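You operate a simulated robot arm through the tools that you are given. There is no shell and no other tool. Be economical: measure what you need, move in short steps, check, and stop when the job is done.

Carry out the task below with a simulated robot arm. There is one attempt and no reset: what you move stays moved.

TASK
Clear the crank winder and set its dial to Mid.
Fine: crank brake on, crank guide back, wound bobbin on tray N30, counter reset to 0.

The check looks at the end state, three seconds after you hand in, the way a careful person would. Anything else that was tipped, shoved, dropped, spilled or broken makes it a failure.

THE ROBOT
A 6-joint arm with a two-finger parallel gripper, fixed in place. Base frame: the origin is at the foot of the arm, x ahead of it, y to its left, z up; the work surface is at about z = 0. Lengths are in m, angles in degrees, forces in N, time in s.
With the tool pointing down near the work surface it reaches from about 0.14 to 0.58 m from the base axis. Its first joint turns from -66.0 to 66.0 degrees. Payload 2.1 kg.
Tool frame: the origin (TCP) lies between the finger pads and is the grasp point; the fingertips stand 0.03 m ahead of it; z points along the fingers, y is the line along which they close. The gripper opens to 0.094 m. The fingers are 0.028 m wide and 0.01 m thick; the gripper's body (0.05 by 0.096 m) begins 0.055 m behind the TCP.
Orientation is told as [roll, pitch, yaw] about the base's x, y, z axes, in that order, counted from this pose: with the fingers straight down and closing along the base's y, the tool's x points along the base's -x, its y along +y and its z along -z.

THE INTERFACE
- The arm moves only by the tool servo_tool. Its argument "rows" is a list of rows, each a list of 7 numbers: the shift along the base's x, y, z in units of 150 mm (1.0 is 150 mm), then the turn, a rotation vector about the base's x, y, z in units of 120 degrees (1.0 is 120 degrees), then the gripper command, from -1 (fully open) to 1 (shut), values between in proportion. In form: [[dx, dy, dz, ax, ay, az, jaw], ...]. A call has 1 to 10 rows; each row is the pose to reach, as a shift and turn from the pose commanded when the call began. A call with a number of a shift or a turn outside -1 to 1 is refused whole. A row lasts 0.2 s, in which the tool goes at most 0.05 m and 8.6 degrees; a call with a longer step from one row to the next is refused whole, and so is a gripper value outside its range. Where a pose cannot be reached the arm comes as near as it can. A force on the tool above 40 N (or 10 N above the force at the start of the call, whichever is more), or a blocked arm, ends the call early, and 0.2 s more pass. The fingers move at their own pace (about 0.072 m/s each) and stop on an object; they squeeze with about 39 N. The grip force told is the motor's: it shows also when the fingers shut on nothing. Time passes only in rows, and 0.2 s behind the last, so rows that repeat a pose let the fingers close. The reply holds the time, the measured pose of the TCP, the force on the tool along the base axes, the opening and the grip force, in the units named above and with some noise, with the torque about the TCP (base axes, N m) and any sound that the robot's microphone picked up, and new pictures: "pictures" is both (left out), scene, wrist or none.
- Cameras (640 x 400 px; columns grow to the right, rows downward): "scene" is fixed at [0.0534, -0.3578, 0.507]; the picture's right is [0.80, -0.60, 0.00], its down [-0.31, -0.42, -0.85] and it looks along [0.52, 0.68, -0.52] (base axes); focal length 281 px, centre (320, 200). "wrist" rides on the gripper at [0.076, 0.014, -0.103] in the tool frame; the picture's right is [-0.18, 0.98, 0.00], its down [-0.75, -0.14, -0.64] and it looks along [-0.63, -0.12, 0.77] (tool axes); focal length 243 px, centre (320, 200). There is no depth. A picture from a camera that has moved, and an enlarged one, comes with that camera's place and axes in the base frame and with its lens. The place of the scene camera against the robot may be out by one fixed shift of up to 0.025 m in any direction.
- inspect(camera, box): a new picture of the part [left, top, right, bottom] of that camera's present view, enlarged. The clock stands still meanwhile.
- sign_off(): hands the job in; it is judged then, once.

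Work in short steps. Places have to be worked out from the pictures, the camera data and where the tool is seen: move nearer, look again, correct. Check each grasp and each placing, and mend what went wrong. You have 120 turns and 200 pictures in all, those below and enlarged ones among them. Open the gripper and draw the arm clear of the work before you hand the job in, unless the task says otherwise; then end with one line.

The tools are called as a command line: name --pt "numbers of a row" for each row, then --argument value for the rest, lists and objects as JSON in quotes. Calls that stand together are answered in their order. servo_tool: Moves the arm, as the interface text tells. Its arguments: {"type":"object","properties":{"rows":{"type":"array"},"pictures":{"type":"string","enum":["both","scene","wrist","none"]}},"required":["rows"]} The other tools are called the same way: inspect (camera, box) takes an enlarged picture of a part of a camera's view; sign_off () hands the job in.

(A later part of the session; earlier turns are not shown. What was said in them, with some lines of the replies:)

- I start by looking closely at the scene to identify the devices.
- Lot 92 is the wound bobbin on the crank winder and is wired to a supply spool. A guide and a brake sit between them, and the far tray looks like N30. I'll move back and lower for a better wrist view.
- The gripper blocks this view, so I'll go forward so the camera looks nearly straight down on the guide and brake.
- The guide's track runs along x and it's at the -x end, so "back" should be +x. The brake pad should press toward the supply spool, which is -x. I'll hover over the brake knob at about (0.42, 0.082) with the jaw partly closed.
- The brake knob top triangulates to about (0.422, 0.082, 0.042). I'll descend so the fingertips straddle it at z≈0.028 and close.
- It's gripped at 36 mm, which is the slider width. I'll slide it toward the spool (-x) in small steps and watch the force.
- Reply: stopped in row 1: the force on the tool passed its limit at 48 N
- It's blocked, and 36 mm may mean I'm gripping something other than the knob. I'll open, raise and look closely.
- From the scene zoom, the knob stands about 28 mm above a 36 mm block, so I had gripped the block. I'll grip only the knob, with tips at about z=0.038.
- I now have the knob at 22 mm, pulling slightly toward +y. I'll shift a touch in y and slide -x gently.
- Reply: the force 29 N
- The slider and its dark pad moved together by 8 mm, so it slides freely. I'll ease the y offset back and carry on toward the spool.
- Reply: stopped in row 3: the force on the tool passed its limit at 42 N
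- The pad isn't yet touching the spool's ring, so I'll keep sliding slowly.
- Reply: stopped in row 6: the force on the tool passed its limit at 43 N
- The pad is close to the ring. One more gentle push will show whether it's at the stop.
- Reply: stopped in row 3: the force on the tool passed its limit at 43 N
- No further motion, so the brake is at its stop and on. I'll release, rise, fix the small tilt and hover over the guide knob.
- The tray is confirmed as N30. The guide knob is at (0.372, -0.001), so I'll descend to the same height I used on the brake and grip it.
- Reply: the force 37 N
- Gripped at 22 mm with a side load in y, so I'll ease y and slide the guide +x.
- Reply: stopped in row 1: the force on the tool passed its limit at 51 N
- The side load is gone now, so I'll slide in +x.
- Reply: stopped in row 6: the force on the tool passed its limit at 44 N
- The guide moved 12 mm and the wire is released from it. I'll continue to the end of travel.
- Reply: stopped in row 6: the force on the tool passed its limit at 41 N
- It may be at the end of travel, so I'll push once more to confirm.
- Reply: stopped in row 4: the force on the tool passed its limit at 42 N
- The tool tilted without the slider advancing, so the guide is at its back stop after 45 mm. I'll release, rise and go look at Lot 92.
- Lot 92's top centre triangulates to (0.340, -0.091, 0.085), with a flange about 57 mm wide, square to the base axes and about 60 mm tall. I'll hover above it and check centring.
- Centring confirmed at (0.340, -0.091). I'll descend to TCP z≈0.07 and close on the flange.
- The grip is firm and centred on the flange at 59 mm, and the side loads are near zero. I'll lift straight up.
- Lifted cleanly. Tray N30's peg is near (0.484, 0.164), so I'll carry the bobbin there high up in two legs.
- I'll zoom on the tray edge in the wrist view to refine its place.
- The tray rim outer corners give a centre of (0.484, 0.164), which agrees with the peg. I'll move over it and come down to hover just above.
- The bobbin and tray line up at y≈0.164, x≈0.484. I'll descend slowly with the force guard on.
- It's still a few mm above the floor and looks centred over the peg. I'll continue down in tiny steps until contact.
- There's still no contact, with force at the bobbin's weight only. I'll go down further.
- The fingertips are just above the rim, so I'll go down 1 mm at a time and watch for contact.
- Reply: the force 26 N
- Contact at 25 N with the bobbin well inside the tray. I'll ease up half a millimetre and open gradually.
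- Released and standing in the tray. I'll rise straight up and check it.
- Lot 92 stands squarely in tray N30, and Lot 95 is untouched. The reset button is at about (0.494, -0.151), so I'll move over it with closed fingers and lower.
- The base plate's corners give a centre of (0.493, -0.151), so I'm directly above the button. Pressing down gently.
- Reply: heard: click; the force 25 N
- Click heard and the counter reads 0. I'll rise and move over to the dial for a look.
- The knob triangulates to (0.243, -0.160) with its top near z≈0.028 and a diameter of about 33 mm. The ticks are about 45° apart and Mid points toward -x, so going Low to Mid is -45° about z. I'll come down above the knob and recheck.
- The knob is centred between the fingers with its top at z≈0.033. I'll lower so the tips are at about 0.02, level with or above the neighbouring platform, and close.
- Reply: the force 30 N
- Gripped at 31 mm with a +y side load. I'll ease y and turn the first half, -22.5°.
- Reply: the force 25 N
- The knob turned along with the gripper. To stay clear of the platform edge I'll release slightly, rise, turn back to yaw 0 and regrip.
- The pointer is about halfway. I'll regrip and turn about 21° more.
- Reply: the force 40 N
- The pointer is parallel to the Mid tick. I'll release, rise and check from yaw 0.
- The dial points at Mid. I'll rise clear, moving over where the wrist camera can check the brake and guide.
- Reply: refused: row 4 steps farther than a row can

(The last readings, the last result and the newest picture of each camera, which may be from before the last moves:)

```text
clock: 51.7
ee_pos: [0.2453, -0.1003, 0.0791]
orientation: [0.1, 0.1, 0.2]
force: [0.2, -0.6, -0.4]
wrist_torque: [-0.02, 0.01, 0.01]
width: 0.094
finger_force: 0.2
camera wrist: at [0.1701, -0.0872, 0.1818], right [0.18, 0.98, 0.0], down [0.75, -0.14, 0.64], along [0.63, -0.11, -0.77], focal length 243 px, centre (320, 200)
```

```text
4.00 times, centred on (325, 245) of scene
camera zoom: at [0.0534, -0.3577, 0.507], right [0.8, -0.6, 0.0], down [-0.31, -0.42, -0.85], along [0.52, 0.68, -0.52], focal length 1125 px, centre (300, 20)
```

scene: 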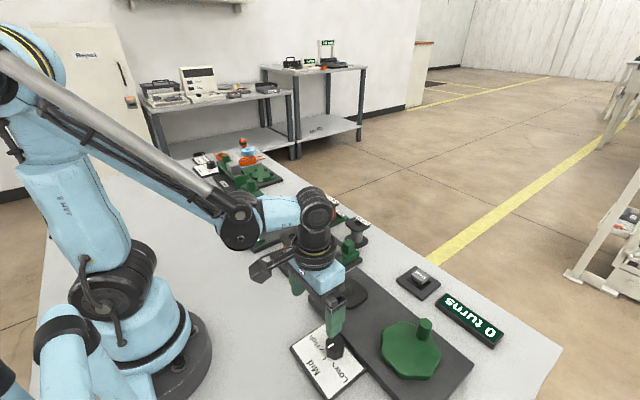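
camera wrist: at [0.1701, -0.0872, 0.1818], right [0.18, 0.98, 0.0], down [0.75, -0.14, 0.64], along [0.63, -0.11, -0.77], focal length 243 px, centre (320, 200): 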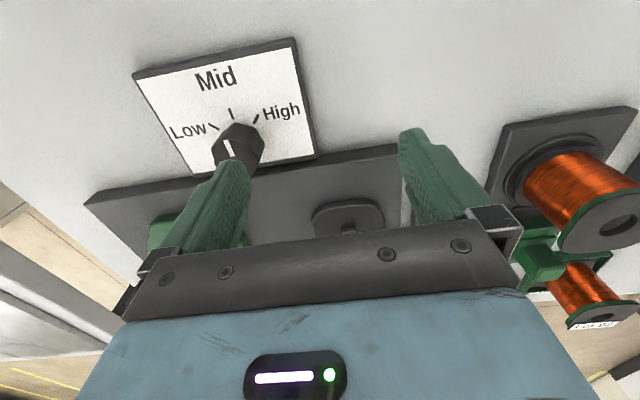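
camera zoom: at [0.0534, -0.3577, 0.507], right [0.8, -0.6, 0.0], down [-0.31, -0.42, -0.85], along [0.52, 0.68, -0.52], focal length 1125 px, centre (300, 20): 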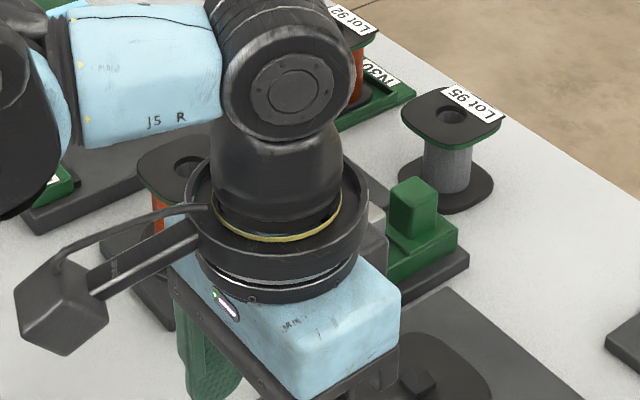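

The first call was refused, so the sideways move happened low. The tips were at 0.049, above the knob, and the forces were nil, so nothing was touched. Now I rise properly and move over for the check.

servo_tool --pt "0 0 0.3 0 0 0 -1" --pt "0 0 0.6 0 0 0 -1" --pt "0 0 0.9 0 0 0 -1" --pt "0.2 0.15 0.95 0 0 0 -1" --pt "0.4 0.35 0.95 0 0 0 -1" --pt "0.6 0.55 0.95 0 0 0 -1" --pt "0.8 0.75 0.95 0 0 0 -1" --pt "0.9 0.95 0.95 0 0 0 -1" --pt "0.9 0.95 0.95 0 0 0 -1" --pictures "both"

inspect --camera "wrist" --box '[240, 0, 480, 150]'

inspect --camera "scene" --box '[265, 195, 385, 295]'

```text
clock: 53.7
ee_pos: [0.3813, 0.0445, 0.2218]
orientation: [0.0, -0.1, 0.3]
force: [0.7, -0.1, 0.0]
wrist_torque: [0.01, 0.04, 0.0]
width: 0.0939
finger_force: 0.1
camera wrist: at [0.3063, 0.0569, 0.3248], right [0.18, 0.98, 0.0], down [0.75, -0.14, 0.64], along [0.63, -0.11, -0.77], focal length 243 px, centre (320, 200)
```

scene: 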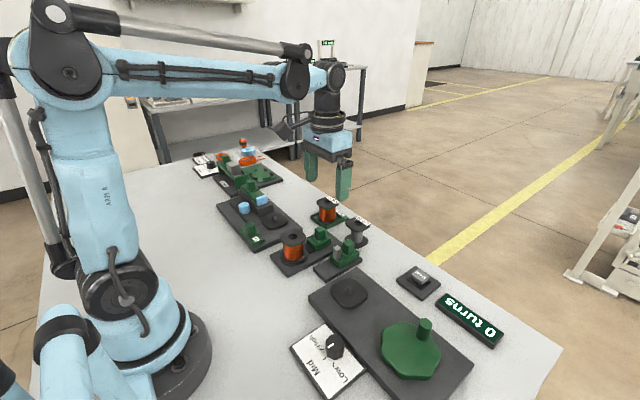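
wrist: 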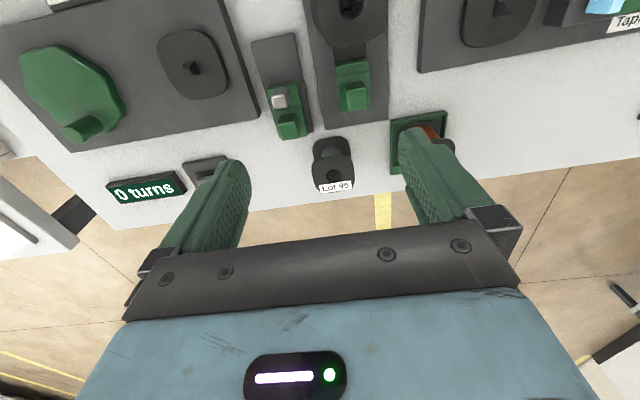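

```text
2.67 times, centred on (360, 75) of wrist
camera zoom: at [0.3063, 0.0569, 0.3248], right [0.18, 0.98, 0.0], down [0.75, -0.14, 0.64], along [0.63, -0.11, -0.77], focal length 647 px, centre (213, 533)
```

zoom: 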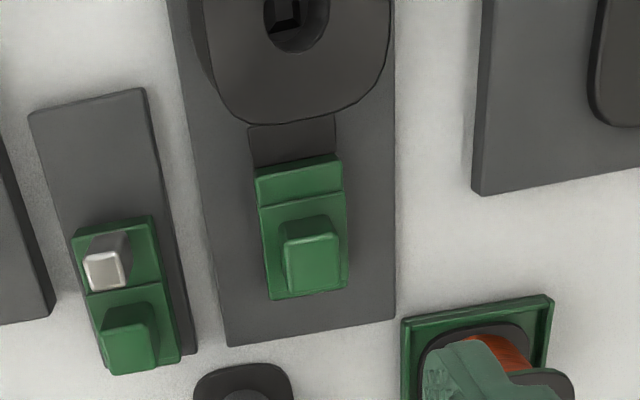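

```text
4.00 times, centred on (325, 245) of scene
camera zoom: at [0.0534, -0.3577, 0.507], right [0.8, -0.6, 0.0], down [-0.31, -0.42, -0.85], along [0.52, 0.68, -0.52], focal length 1125 px, centre (300, 20)
```

zoom: 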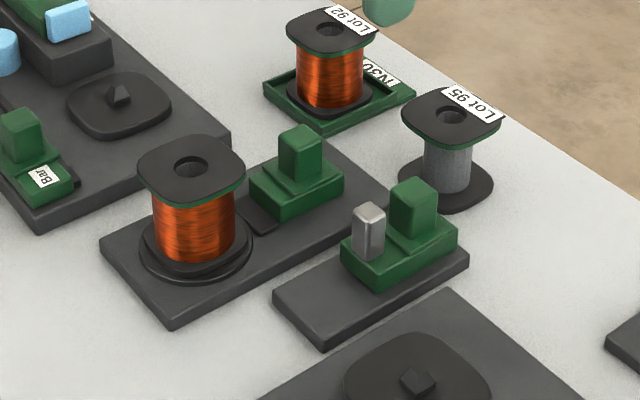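

Everything checks out: brake pad against the spool ring, guide fully back, Lot 92 seated in N30, counter at 0, dial at Mid, and the arm clear with the gripper open. Handing in.

sign_off

```text
The job is handed in.
```

The crank winder is cleared and handed in: brake on, guide back, Lot 92 on tray N30, counter at 0 and dial at Mid.
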